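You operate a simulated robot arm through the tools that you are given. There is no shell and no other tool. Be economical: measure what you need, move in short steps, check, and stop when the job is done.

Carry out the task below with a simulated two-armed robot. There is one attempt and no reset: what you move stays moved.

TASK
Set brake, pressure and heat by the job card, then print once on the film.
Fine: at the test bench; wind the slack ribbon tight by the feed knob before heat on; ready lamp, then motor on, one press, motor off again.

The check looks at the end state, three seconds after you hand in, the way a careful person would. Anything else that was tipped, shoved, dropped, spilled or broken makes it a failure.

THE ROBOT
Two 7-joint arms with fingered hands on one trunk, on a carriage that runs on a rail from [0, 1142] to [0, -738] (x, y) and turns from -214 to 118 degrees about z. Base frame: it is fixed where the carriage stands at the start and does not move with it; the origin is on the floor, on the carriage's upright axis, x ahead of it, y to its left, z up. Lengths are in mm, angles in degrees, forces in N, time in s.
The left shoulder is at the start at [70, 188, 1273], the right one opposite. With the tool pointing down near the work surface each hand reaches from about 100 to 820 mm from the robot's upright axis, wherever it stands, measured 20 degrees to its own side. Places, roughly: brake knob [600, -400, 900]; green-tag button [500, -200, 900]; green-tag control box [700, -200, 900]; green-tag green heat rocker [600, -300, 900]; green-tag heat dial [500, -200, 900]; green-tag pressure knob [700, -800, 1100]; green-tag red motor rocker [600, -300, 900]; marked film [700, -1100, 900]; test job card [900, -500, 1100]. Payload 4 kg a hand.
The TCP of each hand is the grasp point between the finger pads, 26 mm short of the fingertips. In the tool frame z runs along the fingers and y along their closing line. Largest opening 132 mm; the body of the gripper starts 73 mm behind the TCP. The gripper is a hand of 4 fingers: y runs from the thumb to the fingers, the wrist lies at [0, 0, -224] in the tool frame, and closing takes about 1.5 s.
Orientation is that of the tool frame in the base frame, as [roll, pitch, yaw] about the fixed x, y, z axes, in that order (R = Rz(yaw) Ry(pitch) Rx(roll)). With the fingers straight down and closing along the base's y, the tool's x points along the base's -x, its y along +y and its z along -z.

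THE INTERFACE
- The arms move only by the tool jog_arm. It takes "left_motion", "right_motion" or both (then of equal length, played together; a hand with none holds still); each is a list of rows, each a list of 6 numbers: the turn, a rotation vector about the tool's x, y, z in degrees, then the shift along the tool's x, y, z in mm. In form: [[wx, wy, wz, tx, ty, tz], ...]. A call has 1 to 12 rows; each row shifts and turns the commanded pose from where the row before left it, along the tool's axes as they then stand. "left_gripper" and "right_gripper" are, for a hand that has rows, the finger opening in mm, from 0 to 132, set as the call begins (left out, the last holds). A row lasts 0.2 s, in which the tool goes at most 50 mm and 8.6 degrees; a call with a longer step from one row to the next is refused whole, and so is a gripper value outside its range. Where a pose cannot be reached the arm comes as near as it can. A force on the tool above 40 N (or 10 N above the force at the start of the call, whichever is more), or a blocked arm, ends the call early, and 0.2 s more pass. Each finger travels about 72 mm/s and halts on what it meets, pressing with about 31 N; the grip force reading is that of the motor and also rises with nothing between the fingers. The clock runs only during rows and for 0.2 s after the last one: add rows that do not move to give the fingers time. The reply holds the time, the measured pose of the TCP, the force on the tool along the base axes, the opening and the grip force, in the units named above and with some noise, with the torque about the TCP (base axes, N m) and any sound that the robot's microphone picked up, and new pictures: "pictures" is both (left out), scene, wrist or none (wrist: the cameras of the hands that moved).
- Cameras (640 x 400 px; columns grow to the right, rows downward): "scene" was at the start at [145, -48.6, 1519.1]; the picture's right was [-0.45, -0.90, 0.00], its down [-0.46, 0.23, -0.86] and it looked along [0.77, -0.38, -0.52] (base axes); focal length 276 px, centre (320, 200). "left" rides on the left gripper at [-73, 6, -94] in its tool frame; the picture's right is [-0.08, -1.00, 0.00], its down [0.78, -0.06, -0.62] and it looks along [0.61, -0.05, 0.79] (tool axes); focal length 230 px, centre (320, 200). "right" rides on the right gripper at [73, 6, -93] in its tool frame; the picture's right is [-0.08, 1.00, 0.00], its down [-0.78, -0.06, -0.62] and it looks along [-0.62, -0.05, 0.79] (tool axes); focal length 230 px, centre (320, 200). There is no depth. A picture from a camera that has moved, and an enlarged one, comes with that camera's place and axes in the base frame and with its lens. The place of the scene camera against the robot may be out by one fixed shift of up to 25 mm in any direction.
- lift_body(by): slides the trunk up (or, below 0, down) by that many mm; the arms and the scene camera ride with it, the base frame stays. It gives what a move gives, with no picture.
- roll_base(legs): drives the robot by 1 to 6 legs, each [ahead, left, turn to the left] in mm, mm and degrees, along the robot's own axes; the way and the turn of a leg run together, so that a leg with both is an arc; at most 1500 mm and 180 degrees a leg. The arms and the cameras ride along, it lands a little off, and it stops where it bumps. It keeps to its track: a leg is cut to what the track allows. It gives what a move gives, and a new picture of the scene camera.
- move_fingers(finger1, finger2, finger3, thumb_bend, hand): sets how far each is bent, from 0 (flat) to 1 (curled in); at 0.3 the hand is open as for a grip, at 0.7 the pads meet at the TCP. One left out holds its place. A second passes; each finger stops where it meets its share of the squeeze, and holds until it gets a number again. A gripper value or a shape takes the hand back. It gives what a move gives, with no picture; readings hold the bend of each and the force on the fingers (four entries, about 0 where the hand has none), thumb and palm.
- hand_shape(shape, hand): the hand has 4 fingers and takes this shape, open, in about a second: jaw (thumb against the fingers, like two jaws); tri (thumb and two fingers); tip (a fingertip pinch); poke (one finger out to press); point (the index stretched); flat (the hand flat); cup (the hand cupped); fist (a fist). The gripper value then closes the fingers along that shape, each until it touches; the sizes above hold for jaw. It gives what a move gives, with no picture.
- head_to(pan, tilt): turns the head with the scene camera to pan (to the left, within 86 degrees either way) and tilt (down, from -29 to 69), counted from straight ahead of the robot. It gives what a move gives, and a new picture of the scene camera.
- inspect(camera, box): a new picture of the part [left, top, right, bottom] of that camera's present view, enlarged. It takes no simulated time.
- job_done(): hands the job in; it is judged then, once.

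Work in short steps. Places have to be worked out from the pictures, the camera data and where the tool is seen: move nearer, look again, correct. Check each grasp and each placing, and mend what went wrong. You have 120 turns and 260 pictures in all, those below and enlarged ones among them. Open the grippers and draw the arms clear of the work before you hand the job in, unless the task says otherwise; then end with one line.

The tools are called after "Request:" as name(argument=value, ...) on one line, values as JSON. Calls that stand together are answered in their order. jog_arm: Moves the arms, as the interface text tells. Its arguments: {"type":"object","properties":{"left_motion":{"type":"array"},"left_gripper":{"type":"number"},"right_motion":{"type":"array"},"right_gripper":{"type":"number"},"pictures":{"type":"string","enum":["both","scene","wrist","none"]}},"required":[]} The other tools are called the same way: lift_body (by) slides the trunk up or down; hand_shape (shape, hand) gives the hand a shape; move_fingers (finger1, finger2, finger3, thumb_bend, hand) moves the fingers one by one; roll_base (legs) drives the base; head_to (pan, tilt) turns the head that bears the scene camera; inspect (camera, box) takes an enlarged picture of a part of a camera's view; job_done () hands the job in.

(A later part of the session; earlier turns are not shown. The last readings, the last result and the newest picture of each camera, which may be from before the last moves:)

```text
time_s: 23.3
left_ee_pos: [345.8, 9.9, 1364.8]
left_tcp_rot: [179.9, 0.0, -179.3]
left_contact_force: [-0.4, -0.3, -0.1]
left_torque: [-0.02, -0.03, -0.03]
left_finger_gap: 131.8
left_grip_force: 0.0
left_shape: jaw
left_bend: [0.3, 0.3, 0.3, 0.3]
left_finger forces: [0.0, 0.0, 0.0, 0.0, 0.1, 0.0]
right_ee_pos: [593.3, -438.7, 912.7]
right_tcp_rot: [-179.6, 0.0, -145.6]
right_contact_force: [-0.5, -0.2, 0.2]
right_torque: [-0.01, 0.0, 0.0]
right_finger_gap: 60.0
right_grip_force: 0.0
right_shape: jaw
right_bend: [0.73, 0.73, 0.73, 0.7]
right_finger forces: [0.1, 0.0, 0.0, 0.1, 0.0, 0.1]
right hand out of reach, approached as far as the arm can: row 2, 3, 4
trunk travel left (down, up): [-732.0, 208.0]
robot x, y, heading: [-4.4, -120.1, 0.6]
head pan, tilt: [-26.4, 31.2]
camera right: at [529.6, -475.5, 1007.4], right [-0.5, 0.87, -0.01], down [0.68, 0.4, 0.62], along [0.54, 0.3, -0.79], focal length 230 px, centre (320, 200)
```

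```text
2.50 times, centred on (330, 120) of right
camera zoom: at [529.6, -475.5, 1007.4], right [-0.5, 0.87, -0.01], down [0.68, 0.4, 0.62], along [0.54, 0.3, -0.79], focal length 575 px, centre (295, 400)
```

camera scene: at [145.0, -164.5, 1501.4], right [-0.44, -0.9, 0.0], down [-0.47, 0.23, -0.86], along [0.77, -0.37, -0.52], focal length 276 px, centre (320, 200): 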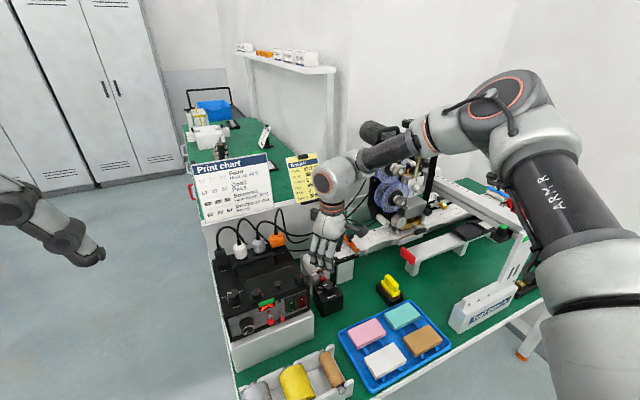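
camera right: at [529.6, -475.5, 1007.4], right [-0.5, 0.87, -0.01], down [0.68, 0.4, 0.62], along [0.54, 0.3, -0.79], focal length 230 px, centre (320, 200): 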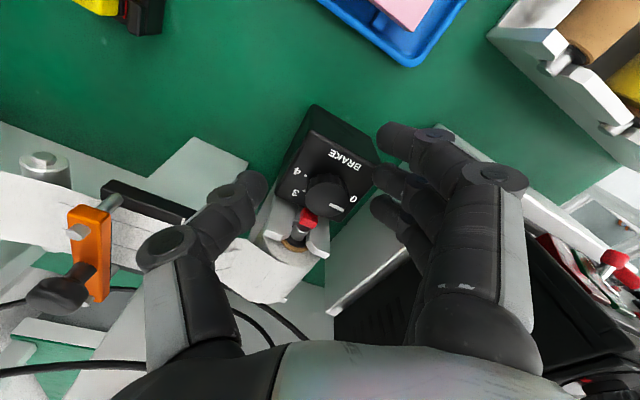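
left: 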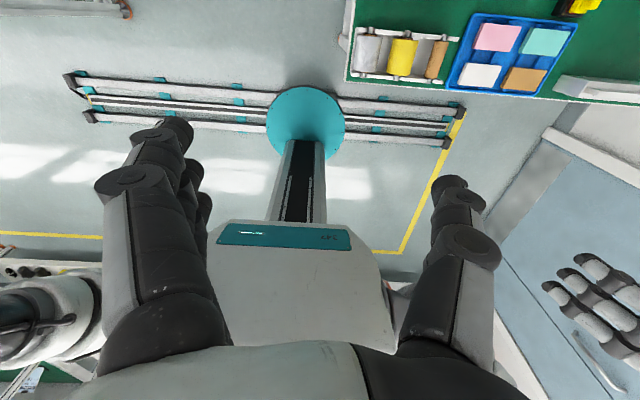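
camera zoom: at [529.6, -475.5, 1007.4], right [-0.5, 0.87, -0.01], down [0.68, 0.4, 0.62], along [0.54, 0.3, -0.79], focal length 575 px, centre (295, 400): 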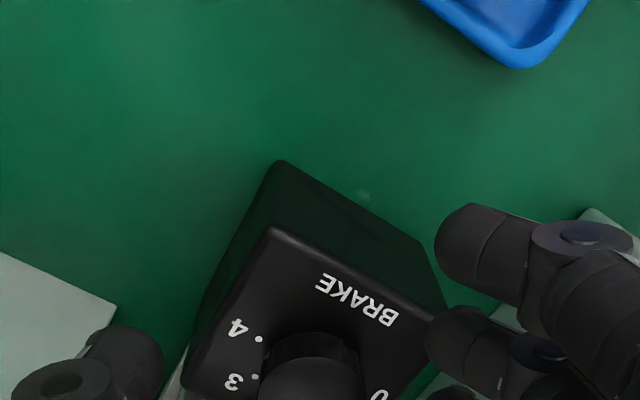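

Depth is limited by the trunk height. I'll raise the hand, then lower the trunk 200 mm so the arm reaches down and out better.

Request:
jog_arm(right_motion=[[0, 0, 0, 0, 0, -45], [0, 0, 0, 0, 0, -45], [0, 0, 0, 0, 0, -45], [0, 0, 0, 0, 0, -45], [0, 0, 0, 0, 0, -45], [0, 0, 0, 0, 0, -45]], pictures="none")

```text
time_s: 24.7
left_ee_pos: [346.1, 9.1, 1364.7]
left_tcp_rot: [179.9, 0.0, -179.4]
left_contact_force: [-0.5, 0.3, 0.6]
left_torque: [0.0, -0.01, -0.04]
left_finger_gap: 132.0
left_grip_force: 0.1
left_shape: jaw
left_bend: [0.3, 0.3, 0.3, 0.3]
left_finger forces: [0.0, 0.0, 0.0, 0.1, 0.1, 0.0]
right_ee_pos: [591.9, -436.4, 1181.9]
right_tcp_rot: [-179.5, -0.3, -145.6]
right_contact_force: [-0.1, -0.2, 0.2]
right_torque: [-0.01, 0.04, -0.02]
right_finger_gap: 60.3
right_grip_force: 0.0
right_shape: jaw
right_bend: [0.73, 0.73, 0.73, 0.7]
right_finger forces: [0.0, 0.1, 0.0, 0.0, 0.1, 0.1]
trunk travel left (down, up): [-732.0, 208.0]
robot x, y, heading: [1.1, -117.5, 0.5]
head pan, tilt: [-26.4, 31.2]
```

The hand is now at 1182, so I'll lower the trunk.

Request:
lift_body(by=-190)

```text
time_s: 26.8
left_ee_pos: [346.1, 9.7, 1175.3]
left_tcp_rot: [179.9, -0.1, -179.3]
left_contact_force: [-0.1, -0.2, 0.5]
left_torque: [0.04, -0.03, -0.01]
left_finger_gap: 131.9
left_grip_force: 0.1
left_shape: jaw
left_bend: [0.3, 0.3, 0.3, 0.3]
left_finger forces: [0.0, 0.1, 0.0, 0.0, 0.0, 0.0]
right_ee_pos: [591.1, -437.3, 993.2]
right_tcp_rot: [-179.6, -0.4, -145.7]
right_contact_force: [-0.1, 0.3, 0.4]
right_torque: [0.02, -0.01, 0.02]
right_finger_gap: 60.3
right_grip_force: 0.1
right_shape: jaw
right_bend: [0.73, 0.73, 0.73, 0.7]
right_finger forces: [0.0, 0.0, 0.0, 0.0, 0.0, 0.0]
trunk travel left (down, up): [-542.0, 398.0]
robot x, y, heading: [1.7, -117.3, 0.8]
head pan, tilt: [-26.4, 31.2]
```

Now I'll move over to the knob and descend again.

Request:
jog_arm(right_motion=[[0, 0, 0, -30, -2.5, 0], [0, 0, 0, 0, 0, 40], [0, 0, 0, 0, 0, 35], [0, 0, 0, 0, 0, 20], [0, 0, 0, 0, 0, 8], [0, 0, 0, 0, 0, 0]], pictures="wrist")

Request:
inspect(camera="right", box=[220, 40, 440, 240])

```text
time_s: 28.2
left_ee_pos: [345.8, 9.8, 1174.6]
left_tcp_rot: [-180.0, 0.0, -179.4]
left_contact_force: [-0.7, -0.4, 0.5]
left_torque: [0.0, 0.01, 0.0]
left_finger_gap: 132.0
left_grip_force: 0.1
left_shape: jaw
left_bend: [0.3, 0.3, 0.3, 0.3]
left_finger forces: [0.0, 0.0, 0.0, 0.1, 0.1, 0.1]
right_ee_pos: [618.3, -422.4, 889.0]
right_tcp_rot: [-179.5, -0.3, -145.6]
right_contact_force: [0.1, -0.1, 0.2]
right_torque: [0.0, 0.02, 0.02]
right_finger_gap: 60.0
right_grip_force: 0.0
right_shape: jaw
right_bend: [0.73, 0.73, 0.73, 0.7]
right_finger forces: [0.0, 0.1, 0.0, 0.0, 0.0, 0.0]
trunk travel left (down, up): [-542.0, 398.0]
robot x, y, heading: [-1.9, -119.0, 0.5]
head pan, tilt: [-26.4, 31.2]
camera right: at [556.1, -458.2, 983.4], right [-0.5, 0.87, -0.01], down [0.68, 0.4, 0.61], along [0.54, 0.3, -0.79], focal length 230 px, centre (320, 200)
```

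right: 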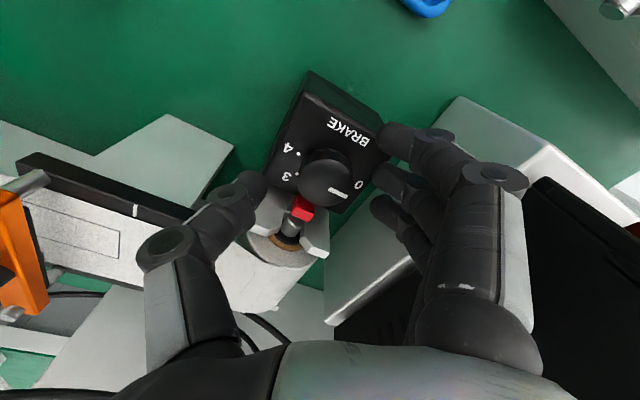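

```text
2.00 times, centred on (330, 140) of right
camera zoom: at [556.1, -458.2, 983.4], right [-0.5, 0.87, -0.01], down [0.68, 0.4, 0.61], along [0.54, 0.3, -0.79], focal length 460 px, centre (300, 320)
```

zoom: 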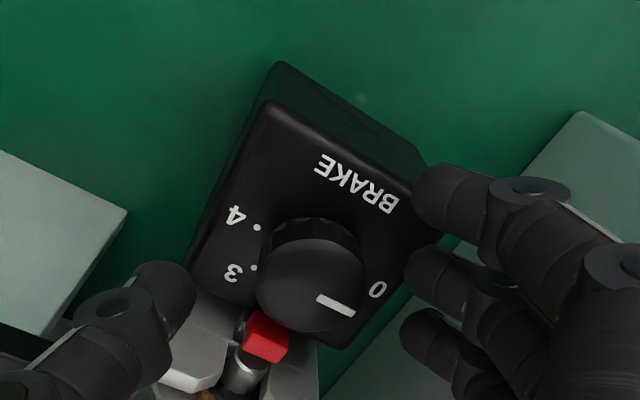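

The knob top is centred at about [616, -421], right between thumb and middle finger. I'll close on it.

Request:
jog_arm(right_motion=[[0, 0, 0, 0, 0, 0], [0, 0, 0, 0, 0, 0], [0, 0, 0, 0, 0, 0], [0, 0, 0, 0, 0, 0]], right_gripper=18, pictures="wrist")

Request:
inspect(camera="right", box=[220, 80, 440, 260])

```text
time_s: 29.2
left_ee_pos: [347.3, 8.6, 1173.7]
left_tcp_rot: [-180.0, 0.0, -179.3]
left_contact_force: [-0.2, -0.5, 0.0]
left_torque: [0.0, 0.01, -0.01]
left_finger_gap: 131.8
left_grip_force: 0.0
left_shape: jaw
left_bend: [0.3, 0.3, 0.3, 0.3]
left_finger forces: [0.1, 0.0, 0.0, 0.0, 0.1, 0.0]
right_ee_pos: [619.2, -421.9, 889.2]
right_tcp_rot: [-179.4, -0.3, -145.8]
right_contact_force: [3.0, -3.9, 0.6]
right_torque: [-0.03, -0.09, 0.04]
right_finger_gap: 14.0
right_grip_force: 31.2
right_shape: jaw
right_bend: [0.69, 0.73, 0.71, 0.7]
right_finger forces: [0.0, 11.1, 10.2, 0.0, 27.1, 0.0]
trunk travel left (down, up): [-542.0, 398.0]
robot x, y, heading: [1.6, -120.4, 0.8]
head pan, tilt: [-26.4, 31.2]
camera right: at [556.4, -459.3, 983.5], right [-0.5, 0.87, -0.01], down [0.68, 0.4, 0.61], along [0.54, 0.3, -0.79], focal length 230 px, centre (320, 200)
```

right: 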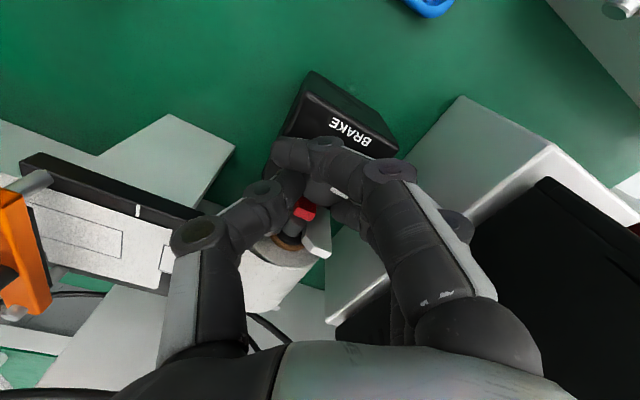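

```text
2.22 times, centred on (330, 170) of right
camera zoom: at [556.4, -459.3, 983.5], right [-0.5, 0.87, -0.01], down [0.68, 0.4, 0.61], along [0.54, 0.3, -0.79], focal length 511 px, centre (298, 267)
```

zoom: 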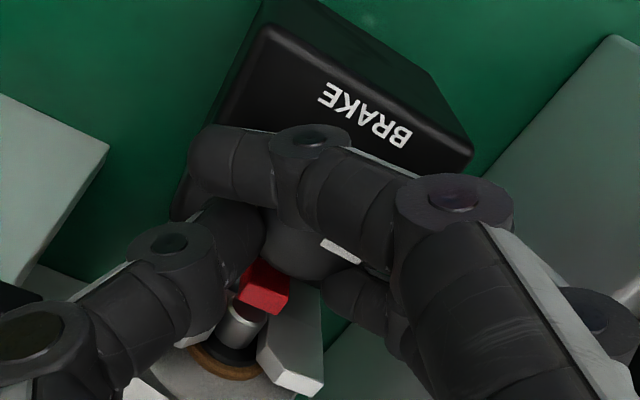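

The thumb and two fingers are holding the knob. I'll turn it clockwise about 66°.

Request:
jog_arm(right_motion=[[0, 0, 8.3, 0, 0, 0], [0, 0, 8.3, 0, 0, 0], [0, 0, 8.3, 0, 0, 0], [0, 0, 8.3, 0, 0, 0], [0, 0, 8.3, 0, 0, 0], [0, 0, 8.3, 0, 0, 0], [0, 0, 8.3, 0, 0, 0], [0, 0, 8.3, 0, 0, 0]], pictures="wrist")

Request:
inspect(camera="right", box=[220, 80, 440, 260])

```text
time_s: 31.0
left_ee_pos: [343.6, 10.7, 1175.8]
left_tcp_rot: [-179.9, 0.1, -179.4]
left_contact_force: [-0.4, 0.7, -0.3]
left_torque: [-0.01, -0.02, 0.01]
left_finger_gap: 132.0
left_grip_force: 0.1
left_shape: jaw
left_bend: [0.3, 0.3, 0.3, 0.3]
left_finger forces: [0.1, 0.0, 0.1, 0.0, 0.0, 0.0]
right_ee_pos: [616.2, -421.7, 888.5]
right_tcp_rot: [-179.6, 0.4, 148.0]
right_contact_force: [-19.6, 4.8, -2.9]
right_torque: [0.12, 0.34, 0.11]
right_finger_gap: 12.7
right_grip_force: 30.7
right_shape: jaw
right_bend: [0.69, 0.72, 0.73, 0.7]
right_finger forces: [0.0, 14.3, 9.3, 0.0, 24.6, 0.0]
trunk travel left (down, up): [-542.0, 398.0]
robot x, y, heading: [-2.2, -118.1, 0.5]
head pan, tilt: [-26.4, 31.2]
camera right: at [557.8, -377.3, 983.5], right [0.6, 0.8, -0.01], down [0.63, -0.46, 0.62], along [0.5, -0.38, -0.78], focal length 230 px, centre (320, 200)
```

right: 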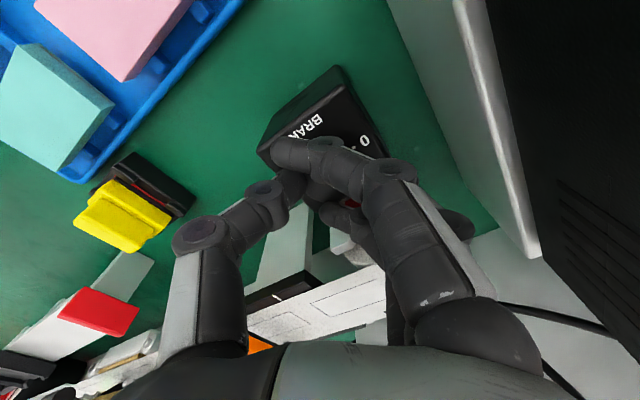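

```text
2.22 times, centred on (330, 170) of right
camera zoom: at [557.8, -377.3, 983.5], right [0.6, 0.8, -0.01], down [0.63, -0.46, 0.62], along [0.5, -0.38, -0.78], focal length 511 px, centre (298, 267)
```

zoom: 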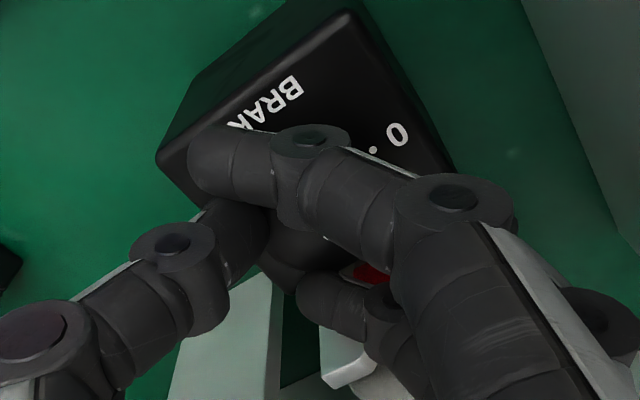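

I'll open and check the pointer.

Request:
jog_arm(right_motion=[[0, 0, 0, 0, 0, 0], [0, 0, 0, 0, 0, 0], [0, 0, 0, 0, 0, 0], [0, 0, 0, 0, 0, 0]], right_gripper=60, pictures="none")

Request:
inspect(camera="right", box=[220, 40, 440, 240])

```text
time_s: 32.0
left_ee_pos: [346.3, 9.8, 1175.9]
left_tcp_rot: [180.0, 0.1, -179.5]
left_contact_force: [-0.5, 0.8, 0.0]
left_torque: [-0.01, 0.0, 0.01]
left_finger_gap: 131.9
left_grip_force: 0.1
left_shape: jaw
left_bend: [0.3, 0.3, 0.3, 0.3]
left_finger forces: [0.0, 0.0, 0.0, 0.1, 0.1, 0.0]
right_ee_pos: [617.2, -423.2, 890.1]
right_tcp_rot: [-179.7, 0.5, 148.0]
right_contact_force: [-5.8, -2.3, 5.6]
right_torque: [0.1, -0.22, 0.01]
right_finger_gap: 57.2
right_grip_force: 0.1
right_shape: jaw
right_bend: [0.73, 0.73, 0.75, 0.7]
right_finger forces: [0.0, 0.0, 7.4, 0.1, 0.1, 0.0]
trunk travel left (down, up): [-542.0, 398.0]
robot x, y, heading: [-0.3, -118.9, 0.6]
head pan, tilt: [-26.4, 31.2]
```

```text
2.00 times, centred on (330, 140) of right
camera zoom: at [558.8, -378.7, 983.4], right [0.59, 0.8, -0.01], down [0.63, -0.46, 0.62], along [0.5, -0.37, -0.78], focal length 460 px, centre (300, 320)
```

zoom: 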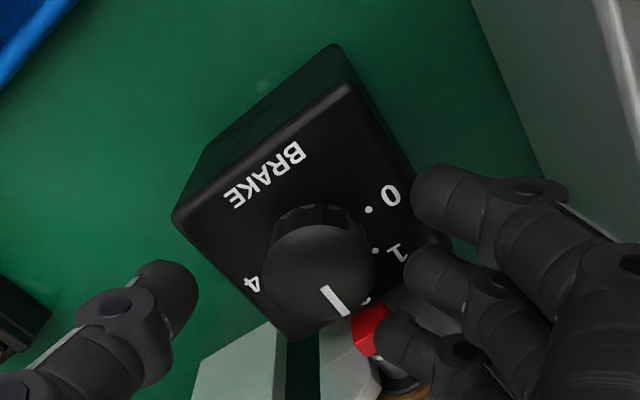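

The pointer is now at about 2, straight away from the robot. One outer finger touches the spool bracket lightly, so I'll lift off, turn back and regrip.

Request:
jog_arm(right_motion=[[0, 0, 0, 0, 0, -25], [0, 0, 0, 0, 0, -25], [0, 0, -8.3, 0, 0, 0], [0, 0, -8.3, 0, 0, 0], [0, 0, -8.3, 0, 0, 0], [0, 0, -8.3, 0, 0, 0], [0, 0, -8.3, 0, 0, 0], [0, 0, -8.3, 0, 0, 0], [0, 0, -8.3, 0, 0, 0], [0, 0, 0, 0, 0, 0]], pictures="none")

Request:
inspect(camera="right", box=[220, 60, 440, 260])

```text
time_s: 34.2
left_ee_pos: [346.3, 10.1, 1176.0]
left_tcp_rot: [180.0, 0.0, -179.3]
left_contact_force: [0.2, 0.0, -0.1]
left_torque: [-0.04, 0.02, -0.01]
left_finger_gap: 132.1
left_grip_force: 0.0
left_shape: jaw
left_bend: [0.3, 0.3, 0.3, 0.3]
left_finger forces: [0.0, 0.0, 0.0, 0.1, 0.0, 0.0]
right_ee_pos: [617.4, -422.5, 940.7]
right_tcp_rot: [-179.4, -0.2, -153.8]
right_contact_force: [-0.2, 0.3, 0.1]
right_torque: [-0.01, -0.02, 0.02]
right_finger_gap: 59.4
right_grip_force: 0.0
right_shape: jaw
right_bend: [0.73, 0.73, 0.73, 0.7]
right_finger forces: [0.0, 0.0, 0.0, 0.1, 0.1, 0.0]
trunk travel left (down, up): [-542.0, 398.0]
robot x, y, heading: [-0.5, -120.4, 0.5]
head pan, tilt: [-26.4, 31.2]
```

```text
2.00 times, centred on (330, 160) of right
camera zoom: at [550.5, -449.1, 1033.8], right [-0.37, 0.93, -0.01], down [0.73, 0.3, 0.61], along [0.57, 0.22, -0.79], focal length 460 px, centre (300, 280)
```

zoom: 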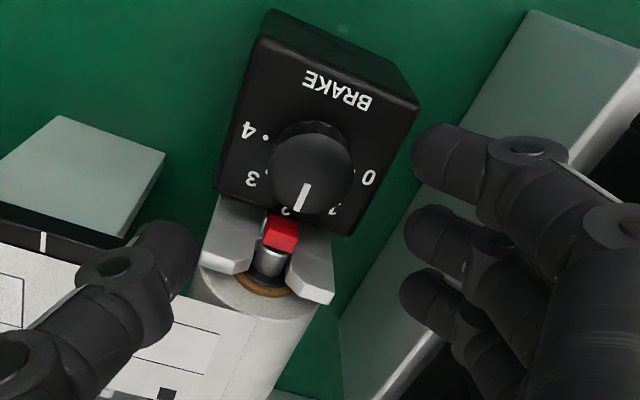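

The pointer stands slightly before 2. I'll descend, grip, turn about 49° clockwise and release.

Request:
jog_arm(right_motion=[[0, 0, 0, 0, 0, 30], [0, 0, 0, 0, 0, 21], [0, 0, 0, 0, 0, 0]], pictures="none")

Request:
jog_arm(right_motion=[[0, 0, 0, 0, 0, 0], [0, 0, 0, 0, 0, 0], [0, 0, 0, 0, 0, 0], [0, 0, 0, 0, 0, 0], [0, 0, 8.2, 0, 0, 0], [0, 0, 8.2, 0, 0, 0], [0, 0, 8.2, 0, 0, 0], [0, 0, 8.2, 0, 0, 0], [0, 0, 8.2, 0, 0, 0], [0, 0, 8.2, 0, 0, 0]], right_gripper=18, pictures="none")

Request:
jog_arm(right_motion=[[0, 0, 0, 0, 0, 0], [0, 0, 0, 0, 0, 0], [0, 0, 0, 0, 0, 0], [0, 0, 0, 0, 0, -25], [0, 0, 0, 0, 0, -25]], right_gripper=56, pictures="none")

Request:
inspect(camera="right", box=[220, 60, 440, 260])

```text
time_s: 35.0
left_ee_pos: [345.9, 9.4, 1175.2]
left_tcp_rot: [179.9, 0.0, -179.4]
left_contact_force: [-0.1, -0.5, -0.1]
left_torque: [-0.02, -0.01, -0.02]
left_finger_gap: 132.0
left_grip_force: 0.0
left_shape: jaw
left_bend: [0.3, 0.3, 0.3, 0.3]
left_finger forces: [0.1, 0.0, 0.0, 0.0, 0.1, 0.1]
right_ee_pos: [619.3, -422.1, 888.6]
right_tcp_rot: [-179.4, -0.3, -154.0]
right_contact_force: [0.3, -0.7, 0.4]
right_torque: [0.04, 0.02, -0.02]
right_finger_gap: 59.5
right_grip_force: 0.0
right_shape: jaw
right_bend: [0.73, 0.73, 0.73, 0.7]
right_finger forces: [0.0, 0.0, 0.1, 0.0, 0.0, 0.0]
trunk travel left (down, up): [-542.0, 398.0]
robot x, y, heading: [0.1, -117.3, 0.5]
head pan, tilt: [-26.4, 31.2]
```

```text
time_s: 37.2
left_ee_pos: [344.7, 8.5, 1176.1]
left_tcp_rot: [-180.0, 0.1, -179.4]
left_contact_force: [0.5, 0.4, -0.3]
left_torque: [-0.03, -0.01, 0.02]
left_finger_gap: 132.1
left_grip_force: 0.0
left_shape: jaw
left_bend: [0.3, 0.3, 0.3, 0.3]
left_finger forces: [0.0, 0.1, 0.0, 0.0, 0.0, 0.0]
right_ee_pos: [615.8, -422.8, 887.2]
right_tcp_rot: [-179.4, 0.0, 156.8]
right_contact_force: [-24.6, 5.3, -15.0]
right_torque: [0.16, 0.43, 0.14]
right_finger_gap: 12.7
right_grip_force: 31.3
right_shape: jaw
right_bend: [0.69, 0.73, 0.72, 0.7]
right_finger forces: [0.0, 13.9, 7.1, 0.0, 28.1, 0.0]
trunk travel left (down, up): [-542.0, 398.0]
robot x, y, heading: [-6.0, -115.0, 0.4]
head pan, tilt: [-26.4, 31.2]
```

```text
time_s: 38.4
left_ee_pos: [345.9, 9.5, 1175.3]
left_tcp_rot: [179.9, 0.1, -179.4]
left_contact_force: [-0.2, 0.0, 0.7]
left_torque: [0.01, 0.0, -0.03]
left_finger_gap: 131.9
left_grip_force: 0.0
left_shape: jaw
left_bend: [0.3, 0.3, 0.3, 0.3]
left_finger forces: [0.0, 0.0, 0.0, 0.0, 0.0, 0.0]
right_ee_pos: [617.2, -422.7, 937.3]
right_tcp_rot: [-179.5, 0.4, 156.9]
right_contact_force: [-0.4, 0.0, 0.4]
right_torque: [0.01, 0.0, -0.03]
right_finger_gap: 55.2
right_grip_force: 0.0
right_shape: jaw
right_bend: [0.73, 0.73, 0.73, 0.7]
right_finger forces: [0.0, 0.0, 0.1, 0.0, 0.1, 0.0]
trunk travel left (down, up): [-542.0, 398.0]
robot x, y, heading: [-0.7, -115.7, 0.6]
head pan, tilt: [-26.4, 31.2]
```

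```text
2.00 times, centred on (330, 160) of right
camera zoom: at [554.0, -388.8, 1031.2], right [0.46, 0.89, -0.01], down [0.7, -0.36, 0.62], along [0.55, -0.29, -0.78], focal length 460 px, centre (300, 280)
```

zoom: 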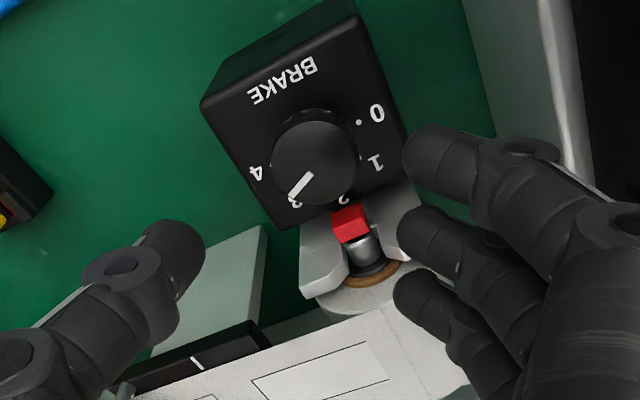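

The pointer is close to 3 but may be a little past it. I'll zoom in to measure.

Request:
inspect(camera="right", box=[285, 110, 375, 190])

```text
5.00 times, centred on (330, 150) of right
camera zoom: at [554.0, -388.8, 1031.2], right [0.46, 0.89, -0.01], down [0.7, -0.36, 0.62], along [0.55, -0.29, -0.78], focal length 1150 px, centre (270, 450)
```

zoom: 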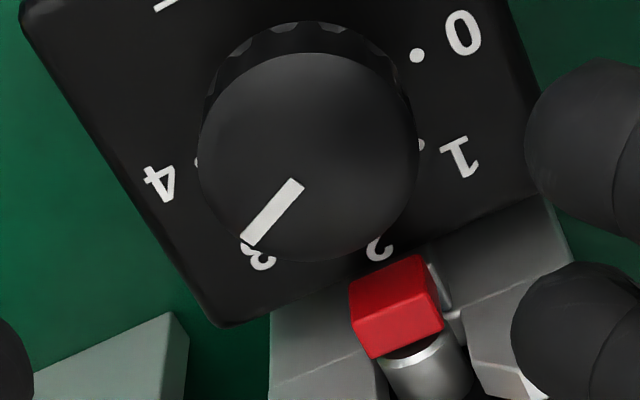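

Using the scale labels as a reference, the pointer is about 22° past 3, because closing the hand twists the knob a bit. I'll regrip, look, and turn back counter-clockwise.

Request:
jog_arm(right_motion=[[0, 0, 8, 0, 0, 20], [0, 0, 0, 0, 0, 20], [0, 0, 0, 0, 0, 11], [0, 0, 0, 0, 0, 0]], pictures="none")

Request:
jog_arm(right_motion=[[0, 0, 0, 0, 0, 0], [0, 0, 0, 0, 0, 0], [0, 0, 0, 0, 0, 0], [0, 0, 0, 0, 0, 0]], right_gripper=22, pictures="none")

Request:
inspect(camera="right", box=[250, 80, 410, 240])

```text
time_s: 39.4
left_ee_pos: [344.5, 9.6, 1176.2]
left_tcp_rot: [-179.9, 0.1, -179.4]
left_contact_force: [0.7, -0.6, 1.0]
left_torque: [0.02, 0.03, 0.0]
left_finger_gap: 131.7
left_grip_force: 0.1
left_shape: jaw
left_bend: [0.3, 0.3, 0.3, 0.3]
left_finger forces: [0.0, 0.0, 0.1, 0.0, 0.0, 0.0]
right_ee_pos: [616.2, -422.7, 887.1]
right_tcp_rot: [-179.6, 0.4, 148.8]
right_contact_force: [-8.8, 1.0, 9.2]
right_torque: [0.24, -0.4, 0.24]
right_finger_gap: 54.0
right_grip_force: 0.1
right_shape: jaw
right_bend: [0.73, 0.73, 0.75, 0.7]
right_finger forces: [0.1, 0.1, 12.5, 0.0, 0.0, 0.0]
trunk travel left (down, up): [-542.0, 398.0]
robot x, y, heading: [-2.5, -119.2, 0.5]
head pan, tilt: [-26.4, 31.2]
```

```text
time_s: 40.4
left_ee_pos: [346.4, 8.7, 1174.9]
left_tcp_rot: [180.0, -0.1, -179.4]
left_contact_force: [-0.7, -0.5, -0.9]
left_torque: [0.0, -0.03, 0.0]
left_finger_gap: 132.1
left_grip_force: 0.0
left_shape: jaw
left_bend: [0.3, 0.3, 0.3, 0.3]
left_finger forces: [0.2, 0.0, 0.0, 0.1, 0.1, 0.0]
right_ee_pos: [617.9, -424.8, 886.4]
right_tcp_rot: [-179.5, 0.3, 148.8]
right_contact_force: [-7.4, -5.0, -3.2]
right_torque: [0.0, 0.06, 0.04]
right_finger_gap: 11.9
right_grip_force: 31.0
right_shape: jaw
right_bend: [0.72, 0.73, 0.69, 0.7]
right_finger forces: [8.7, 12.5, 0.1, 0.0, 26.3, 0.1]
trunk travel left (down, up): [-542.0, 398.0]
robot x, y, heading: [-2.3, -116.1, 0.8]
head pan, tilt: [-26.4, 31.2]
```

```text
2.50 times, centred on (330, 160) of right
camera zoom: at [558.3, -382.0, 979.3], right [0.58, 0.81, -0.01], down [0.64, -0.45, 0.62], along [0.5, -0.37, -0.78], focal length 575 px, centre (295, 300)
```

zoom: 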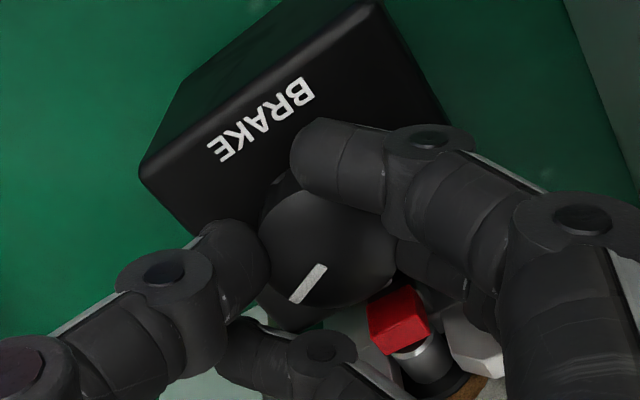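

The pointer hasn't changed, at about -67° against the target of -44°. I'll turn 22° counter-clockwise and release.

Request:
jog_arm(right_motion=[[0, 0, -7.5, 0, 0, 0], [0, 0, -7.5, 0, 0, 0], [0, 0, -7, 0, 0, 0], [0, 0, 0, 0, 0, 0]], pictures="none")

Request:
jog_arm(right_motion=[[0, 0, 0, 0, 0, 0], [0, 0, 0, 0, 0, 0], [0, 0, 0, 0, 0, 0], [0, 0, 0, 0, 0, -25], [0, 0, 0, 0, 0, -25]], right_gripper=56, pictures="none")

Request:
inspect(camera="right", box=[285, 110, 375, 190])

```text
time_s: 41.4
left_ee_pos: [348.2, 7.4, 1173.8]
left_tcp_rot: [179.9, 0.0, -179.4]
left_contact_force: [-0.1, -1.2, -0.2]
left_torque: [0.01, 0.03, 0.04]
left_finger_gap: 132.1
left_grip_force: 0.1
left_shape: jaw
left_bend: [0.3, 0.3, 0.3, 0.3]
left_finger forces: [0.1, 0.1, 0.0, 0.1, 0.0, 0.1]
right_ee_pos: [619.4, -425.4, 885.6]
right_tcp_rot: [-179.5, 0.2, 170.9]
right_contact_force: [6.0, -16.3, -2.9]
right_torque: [-0.18, -0.1, -0.01]
right_finger_gap: 11.1
right_grip_force: 30.8
right_shape: jaw
right_bend: [0.74, 0.73, 0.69, 0.7]
right_finger forces: [0.0, 11.5, 0.0, 0.0, 27.3, 0.0]
trunk travel left (down, up): [-542.0, 398.0]
robot x, y, heading: [-3.0, -118.5, 0.5]
head pan, tilt: [-26.4, 31.2]
```

```text
time_s: 42.6
left_ee_pos: [346.7, 10.6, 1174.8]
left_tcp_rot: [-179.9, 0.0, -179.4]
left_contact_force: [-0.3, -0.3, -0.5]
left_torque: [0.0, 0.0, 0.01]
left_finger_gap: 132.1
left_grip_force: 0.0
left_shape: jaw
left_bend: [0.3, 0.3, 0.3, 0.3]
left_finger forces: [0.0, 0.0, 0.0, 0.1, 0.1, 0.0]
right_ee_pos: [617.7, -420.5, 938.7]
right_tcp_rot: [-179.4, 0.2, 170.8]
right_contact_force: [0.6, 0.6, 0.6]
right_torque: [-0.01, -0.01, 0.0]
right_finger_gap: 55.2
right_grip_force: 0.0
right_shape: jaw
right_bend: [0.73, 0.73, 0.73, 0.7]
right_finger forces: [0.0, 0.1, 0.1, 0.1, 0.0, 0.0]
trunk travel left (down, up): [-542.0, 398.0]
robot x, y, heading: [0.1, -116.2, 0.7]
head pan, tilt: [-26.4, 31.2]
```

```text
5.00 times, centred on (330, 150) of right
camera zoom: at [546.3, -403.9, 1032.2], right [0.23, 0.97, -0.01], down [0.76, -0.18, 0.62], along [0.6, -0.15, -0.78], focal length 1150 px, centre (270, 450)
```

zoom: 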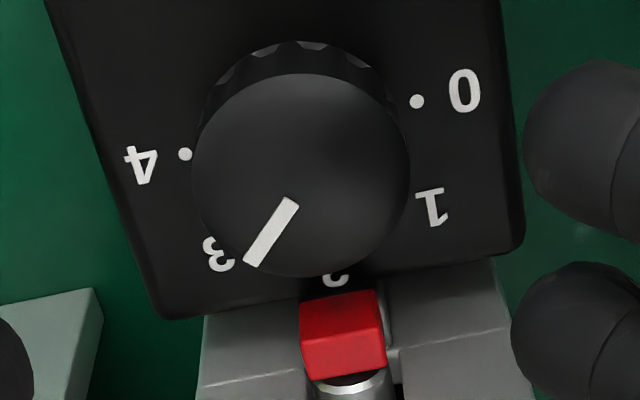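

The pointer is about 5° short of 3. I'll make one small correction clockwise.

Request:
jog_arm(right_motion=[[0, 0, 0, 0, 0, 25], [0, 0, 0, 0, 0, 25], [0, 0, 0, 0, 0, 0]], pictures="none")

Request:
jog_arm(right_motion=[[0, 0, 0, 0, 0, 0], [0, 0, 0, 0, 0, 0], [0, 0, 0, 0, 0, 0], [0, 0, 0, 0, 0, 0], [0, 0, 6, 0, 0, 0], [0, 0, 0, 0, 0, 0]], right_gripper=22, pictures="none")

Request:
jog_arm(right_motion=[[0, 0, 0, 0, 0, 0], [0, 0, 0, 0, 0, 0], [0, 0, 0, 0, 0, 0], [0, 0, 0, 0, 0, -25], [0, 0, 0, 0, 0, -25]], right_gripper=56, pictures="none")

Request:
inspect(camera="right", box=[285, 110, 375, 190])

```text
time_s: 43.4
left_ee_pos: [346.4, 9.7, 1174.6]
left_tcp_rot: [-180.0, 0.1, -179.4]
left_contact_force: [0.4, 0.2, -0.5]
left_torque: [0.0, 0.01, 0.03]
left_finger_gap: 131.9
left_grip_force: 0.2
left_shape: jaw
left_bend: [0.3, 0.3, 0.3, 0.3]
left_finger forces: [0.0, 0.1, 0.1, 0.2, 0.1, 0.0]
right_ee_pos: [618.1, -422.6, 888.9]
right_tcp_rot: [-179.5, 0.2, 170.9]
right_contact_force: [0.5, -0.1, 0.1]
right_torque: [0.0, 0.0, 0.0]
right_finger_gap: 55.3
right_grip_force: 0.0
right_shape: jaw
right_bend: [0.73, 0.73, 0.73, 0.7]
right_finger forces: [0.0, 0.1, 0.1, 0.0, 0.1, 0.0]
trunk travel left (down, up): [-542.0, 398.0]
robot x, y, heading: [0.7, -114.3, 0.5]
head pan, tilt: [-26.4, 31.2]
```

```text
time_s: 44.8
left_ee_pos: [345.8, 9.9, 1174.1]
left_tcp_rot: [-179.9, -0.1, -179.4]
left_contact_force: [0.4, -0.4, 0.6]
left_torque: [0.0, 0.01, 0.0]
left_finger_gap: 131.9
left_grip_force: 0.0
left_shape: jaw
left_bend: [0.3, 0.3, 0.3, 0.3]
left_finger forces: [0.0, 0.0, 0.1, 0.1, 0.1, 0.0]
right_ee_pos: [617.3, -421.6, 888.6]
right_tcp_rot: [-179.4, 0.3, 164.8]
right_contact_force: [-1.3, 5.2, 2.6]
right_torque: [0.14, 0.01, 0.06]
right_finger_gap: 24.0
right_grip_force: 0.3
right_shape: jaw
right_bend: [0.73, 0.71, 0.73, 0.7]
right_finger forces: [0.0, 5.0, 0.0, 0.0, 0.0, 0.0]
trunk travel left (down, up): [-542.0, 398.0]
robot x, y, heading: [3.6, -118.5, 0.7]
head pan, tilt: [-26.4, 31.2]
```

```text
time_s: 46.0
left_ee_pos: [346.6, 9.5, 1175.7]
left_tcp_rot: [-180.0, 0.0, -179.3]
left_contact_force: [-1.3, 0.3, 0.0]
left_torque: [0.03, 0.01, -0.01]
left_finger_gap: 131.9
left_grip_force: 0.0
left_shape: jaw
left_bend: [0.3, 0.3, 0.3, 0.3]
left_finger forces: [0.0, 0.0, 0.1, 0.0, 0.0, 0.1]
right_ee_pos: [616.5, -421.2, 938.4]
right_tcp_rot: [-179.5, 0.4, 164.9]
right_contact_force: [0.6, -0.6, 0.2]
right_torque: [-0.01, -0.01, 0.0]
right_finger_gap: 55.0
right_grip_force: 0.0
right_shape: jaw
right_bend: [0.73, 0.73, 0.73, 0.7]
right_finger forces: [0.0, 0.1, 0.1, 0.0, 0.0, 0.1]
trunk travel left (down, up): [-542.0, 398.0]
robot x, y, heading: [3.4, -120.5, 0.8]
head pan, tilt: [-26.4, 31.2]
```

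```text
5.00 times, centred on (330, 150) of right
camera zoom: at [548.6, -396.4, 1032.5], right [0.33, 0.94, -0.01], down [0.74, -0.26, 0.62], along [0.58, -0.21, -0.78], focal length 1150 px, centre (270, 450)
```

zoom: 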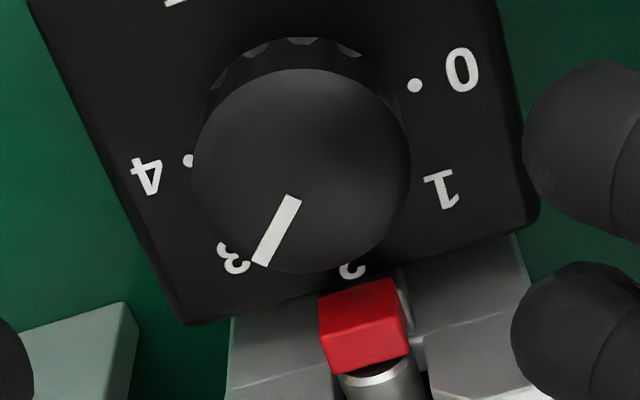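

The pointer is now within about 3° of the 3 mark, and that will do. Next is the pressure knob: I'll raise and retract the hand, then drive right for a look at the printer.

Request:
jog_arm(right_motion=[[0, 0, 0, 0, 0, -45], [0, 0, 0, 0, 0, -45], [0, 0, 0, 0, 0, -45], [0, 0, 0, 0, 0, -45], [0, 0, 5, 48, 0, 0], [0, 0, 5, 48, 0, 0], [0, 0, 5, 48, 0, 0], [0, 0, 0, 48, 0, 0], [0, 0, 0, 40, 0, 0]], pictures="none")

Request:
head_to(pan=0, tilt=25)

```text
time_s: 48.0
left_ee_pos: [346.5, 10.1, 1176.0]
left_tcp_rot: [180.0, -0.1, -179.4]
left_contact_force: [0.3, -1.1, -0.3]
left_torque: [-0.02, -0.02, -0.02]
left_finger_gap: 132.1
left_grip_force: 0.1
left_shape: jaw
left_bend: [0.3, 0.3, 0.3, 0.3]
left_finger forces: [0.0, 0.1, 0.1, 0.0, 0.0, 0.0]
right_ee_pos: [406.6, -327.4, 1117.3]
right_tcp_rot: [-179.6, 0.4, 149.9]
right_contact_force: [0.7, 1.1, 0.2]
right_torque: [0.0, 0.02, 0.02]
right_finger_gap: 55.2
right_grip_force: 0.1
right_shape: jaw
right_bend: [0.73, 0.73, 0.73, 0.7]
right_finger forces: [0.1, 0.0, 0.1, 0.0, 0.0, 0.1]
trunk travel left (down, up): [-542.0, 398.0]
robot x, y, heading: [-1.5, -118.5, 0.6]
head pan, tilt: [-26.4, 31.2]
```

```text
time_s: 48.9
left_ee_pos: [345.9, 9.4, 1174.6]
left_tcp_rot: [180.0, 0.0, -179.4]
left_contact_force: [0.2, 0.0, 0.9]
left_torque: [0.01, 0.06, 0.03]
left_finger_gap: 131.9
left_grip_force: 0.1
left_shape: jaw
left_bend: [0.3, 0.3, 0.3, 0.3]
left_finger forces: [0.1, 0.0, 0.0, 0.1, 0.0, 0.1]
right_ee_pos: [407.6, -328.6, 1116.7]
right_tcp_rot: [-179.5, 0.4, 149.9]
right_contact_force: [-1.0, -0.7, -0.3]
right_torque: [0.0, -0.03, -0.02]
right_finger_gap: 55.3
right_grip_force: 0.0
right_shape: jaw
right_bend: [0.73, 0.73, 0.73, 0.7]
right_finger forces: [0.0, 0.0, 0.0, 0.1, 0.1, 0.1]
trunk travel left (down, up): [-542.0, 398.0]
robot x, y, heading: [-2.6, -118.9, 0.6]
head pan, tilt: [0.0, 25.0]
camera scene: at [156.4, -124.6, 1321.2], right [0.01, -1.0, 0.0], down [-0.42, 0.0, -0.91], along [0.91, 0.01, -0.42], focal length 276 px, centre (320, 200)
```

scene: 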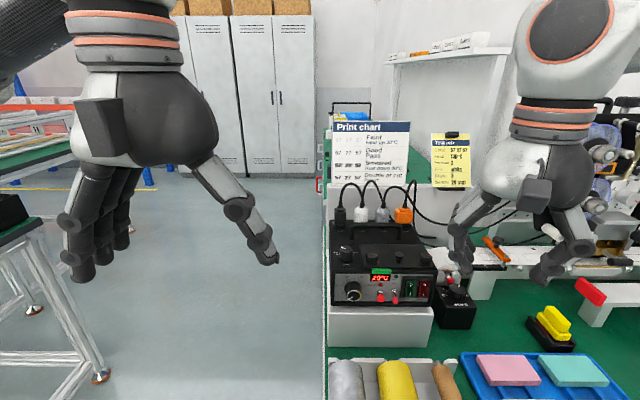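

The view is clear now. I'll drive right to face the printer.

Request:
roll_base(legs=[[0, -430, 0]])

Request:
head_to(pan=-15, tilt=25)

```text
time_s: 51.5
left_ee_pos: [347.6, -419.4, 1174.1]
left_tcp_rot: [-179.9, 0.0, -179.8]
left_contact_force: [-0.7, 0.9, -0.9]
left_torque: [-0.03, 0.03, 0.0]
left_finger_gap: 131.7
left_grip_force: 0.0
left_shape: jaw
left_bend: [0.3, 0.3, 0.3, 0.3]
left_finger forces: [0.0, 0.0, 0.0, 0.0, 0.1, 0.0]
right_ee_pos: [406.7, -757.8, 1116.6]
right_tcp_rot: [-179.5, 0.4, 149.3]
right_contact_force: [-0.2, 0.6, 1.0]
right_torque: [0.01, 0.0, 0.02]
right_finger_gap: 55.4
right_grip_force: 0.1
right_shape: jaw
right_bend: [0.73, 0.73, 0.73, 0.7]
right_finger forces: [0.0, 0.1, 0.1, 0.0, 0.0, 0.0]
trunk travel left (down, up): [-542.0, 398.0]
robot x, y, heading: [0.4, -542.9, 0.3]
head pan, tilt: [0.0, 25.0]
camera scene: at [156.5, -552.5, 1321.2], right [0.0, -1.0, 0.0], down [-0.42, 0.0, -0.91], along [0.91, 0.0, -0.42], focal length 276 px, centre (320, 200)
```

scene: 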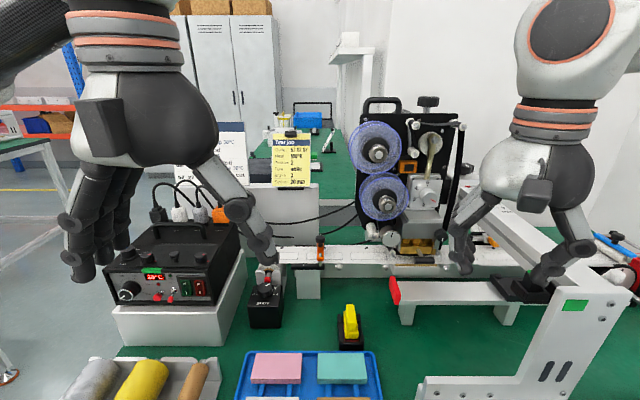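

```text
time_s: 52.3
left_ee_pos: [349.0, -419.8, 1175.1]
left_tcp_rot: [-179.9, 0.0, -179.8]
left_contact_force: [-0.3, 0.0, -0.9]
left_torque: [-0.03, -0.01, 0.0]
left_finger_gap: 132.0
left_grip_force: 0.1
left_shape: jaw
left_bend: [0.3, 0.3, 0.3, 0.3]
left_finger forces: [0.1, 0.0, 0.0, 0.0, 0.1, 0.0]
right_ee_pos: [407.0, -759.3, 1117.8]
right_tcp_rot: [-179.4, 0.4, 149.4]
right_contact_force: [-0.2, 0.0, 0.1]
right_torque: [0.01, -0.02, 0.01]
right_finger_gap: 55.3
right_grip_force: 0.0
right_shape: jaw
right_bend: [0.73, 0.73, 0.73, 0.7]
right_finger forces: [0.0, 0.0, 0.1, 0.1, 0.0, 0.1]
trunk travel left (down, up): [-542.0, 398.0]
robot x, y, heading: [0.7, -542.9, 0.7]
head pan, tilt: [-15.0, 25.0]
camera scene: at [153.4, -576.5, 1321.2], right [-0.25, -0.97, 0.0], down [-0.41, 0.11, -0.91], along [0.88, -0.23, -0.42], focal length 276 px, centre (320, 200)
```

scene: 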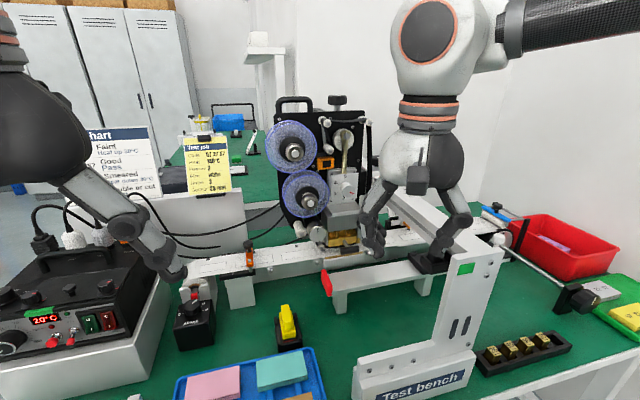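

Good front view of the printer. I'll zoom in.

Request:
inspect(camera="scene", box=[255, 85, 395, 185])

Request:
inspect(camera="scene", box=[265, 150, 405, 265])

```text
4.00 times, centred on (325, 135) of scene
camera zoom: at [153.4, -576.5, 1321.2], right [-0.25, -0.97, 0.0], down [-0.41, 0.11, -0.91], along [0.88, -0.23, -0.42], focal length 1103 px, centre (300, 460)
```

zoom: 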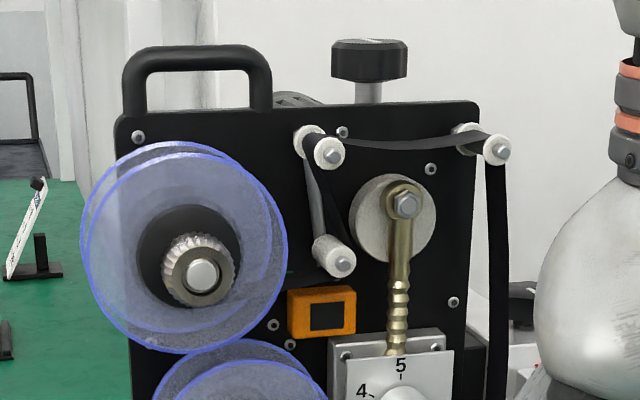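

```text
3.48 times, centred on (335, 208) of scene
camera zoom: at [153.4, -576.5, 1321.2], right [-0.25, -0.97, 0.0], down [-0.41, 0.11, -0.91], along [0.88, -0.23, -0.42], focal length 959 px, centre (268, 174)
```

zoom: 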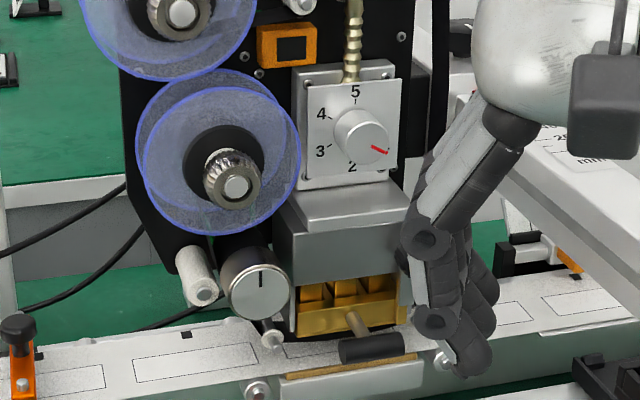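

The pressure scale has 1 at about 4 o'clock and 2 at 6 o'clock, and the pointer is at about 1. The knob is around [727, -792, 1062] with its axis toward the robot. I'll pitch the right hand to point forward at x≈500.

Request:
jog_arm(right_motion=[[0, 0, -7.75, -20, 0, 0], [0, 0, -7.75, -20, 0, 0], [0, 0, -7.75, -20, 0, 0], [0, 0, -7.75, -20, 0, 0]], pictures="none")

Request:
jog_arm(right_motion=[[0, -8.2, 0, 0, 0, 0], [0, -8.2, 0, 0, 0, 0], [0, -8.2, 0, 0, 0, 0], [0, -8.2, 0, 0, 0, 0], [0, -8.2, 0, 0, 0, 0], [0, -8.2, 0, 0, 0, 0], [0, -8.2, 0, 0, 0, 0], [0, -8.2, 0, 0, 0, 0], [0, -8.2, 0, 0, 0, 0], [0, -8.2, 0, 0, 0, 0], [0, -8, 0, 0, 0, 0]], pictures="both")

```text
time_s: 53.3
left_ee_pos: [349.1, -420.8, 1173.6]
left_tcp_rot: [-180.0, -0.1, -179.9]
left_contact_force: [1.0, -0.4, -0.9]
left_torque: [0.0, 0.02, 0.02]
left_finger_gap: 131.8
left_grip_force: 0.0
left_shape: jaw
left_bend: [0.3, 0.3, 0.3, 0.3]
left_finger forces: [0.1, 0.0, 0.0, 0.0, 0.0, 0.0]
right_ee_pos: [483.7, -783.4, 1116.9]
right_tcp_rot: [-179.3, -0.1, -179.5]
right_contact_force: [-0.2, 0.7, -0.1]
right_torque: [-0.02, 0.0, -0.03]
right_finger_gap: 55.4
right_grip_force: 0.1
right_shape: jaw
right_bend: [0.73, 0.73, 0.73, 0.7]
right_finger forces: [0.1, 0.1, 0.1, 0.0, 0.0, 0.0]
trunk travel left (down, up): [-542.0, 398.0]
robot x, y, heading: [3.0, -541.4, 0.2]
head pan, tilt: [-15.0, 25.0]
```

```text
time_s: 55.7
left_ee_pos: [347.7, -421.9, 1175.9]
left_tcp_rot: [-179.9, 0.1, -179.9]
left_contact_force: [0.7, -0.5, 0.4]
left_torque: [0.01, -0.01, 0.03]
left_finger_gap: 131.9
left_grip_force: 0.0
left_shape: jaw
left_bend: [0.3, 0.3, 0.3, 0.3]
left_finger forces: [0.0, 0.0, 0.0, 0.0, 0.1, 0.0]
right_ee_pos: [529.7, -783.6, 1152.2]
right_tcp_rot: [-80.9, 89.4, -80.6]
right_contact_force: [-0.9, -0.2, 0.1]
right_torque: [-0.01, 0.0, 0.02]
right_finger_gap: 55.9
right_grip_force: 0.1
right_shape: jaw
right_bend: [0.73, 0.73, 0.73, 0.7]
right_finger forces: [0.0, 0.1, 0.0, 0.1, 0.1, 0.0]
right hand out of reach, approached as far as the arm can: row 8, 10, 11
trunk travel left (down, up): [-542.0, 398.0]
robot x, y, heading: [-2.8, -546.3, 0.1]
head pan, tilt: [-15.0, 25.0]
camera scene: at [153.0, -578.2, 1321.2], right [-0.26, -0.97, 0.0], down [-0.41, 0.11, -0.91], along [0.88, -0.23, -0.42], focal length 276 px, centre (320, 200)
camera right: at [436.7, -779.1, 1080.0], right [-0.01, 1.0, 0.07], down [-0.62, -0.06, 0.78], along [0.79, -0.04, 0.62], focal length 230 px, centre (320, 200)
```

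scene: 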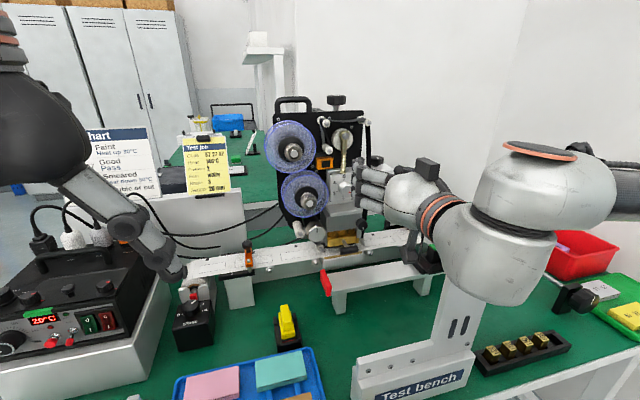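
right: 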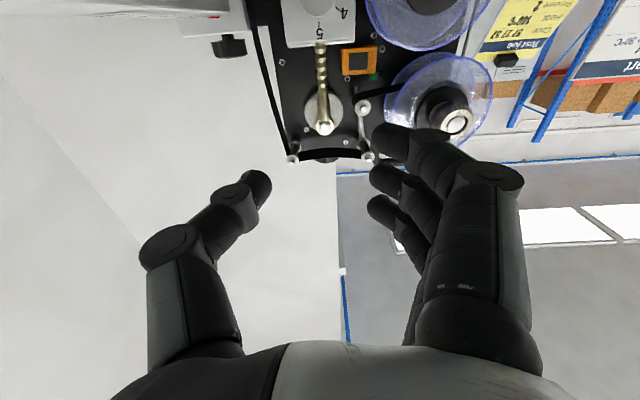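

The hand points forward now with its camera below. I'll roll it about its axis to get the camera on top and the thumb left, testing one direction first.

Request:
jog_arm(right_motion=[[0, 0, -8.2, 0, 0, 0], [0, 0, -8.2, 0, 0, 0], [0, 0, -8.2, 0, 0, 0], [0, 0, -8.2, 0, 0, 0], [0, 0, -8.2, 0, 0, 0], [0, 0, -8.2, 0, 0, 0], [0, 0, -8.2, 0, 0, 0], [0, 0, -8.2, 0, 0, 0], [0, 0, -8.2, 0, 0, 0], [0, 0, -8.2, 0, 0, 0], [0, 0, -8.2, 0, 0, 0]], pictures="none")

```text
time_s: 58.1
left_ee_pos: [347.9, -420.6, 1173.9]
left_tcp_rot: [179.9, -0.1, -179.8]
left_contact_force: [-1.9, 0.5, 0.6]
left_torque: [0.02, 0.01, 0.0]
left_finger_gap: 131.9
left_grip_force: 0.0
left_shape: jaw
left_bend: [0.3, 0.3, 0.3, 0.3]
left_finger forces: [0.1, 0.1, 0.0, 0.0, 0.0, 0.0]
right_ee_pos: [530.2, -780.6, 1151.9]
right_tcp_rot: [-89.9, -0.8, -89.7]
right_contact_force: [-0.1, 0.5, 0.0]
right_torque: [-0.01, 0.0, -0.01]
right_finger_gap: 55.9
right_grip_force: 0.1
right_shape: jaw
right_bend: [0.73, 0.73, 0.73, 0.7]
right_finger forces: [0.0, 0.1, 0.0, 0.0, 0.0, 0.1]
trunk travel left (down, up): [-542.0, 398.0]
robot x, y, heading: [2.0, -544.7, -0.1]
head pan, tilt: [-15.0, 25.0]
```

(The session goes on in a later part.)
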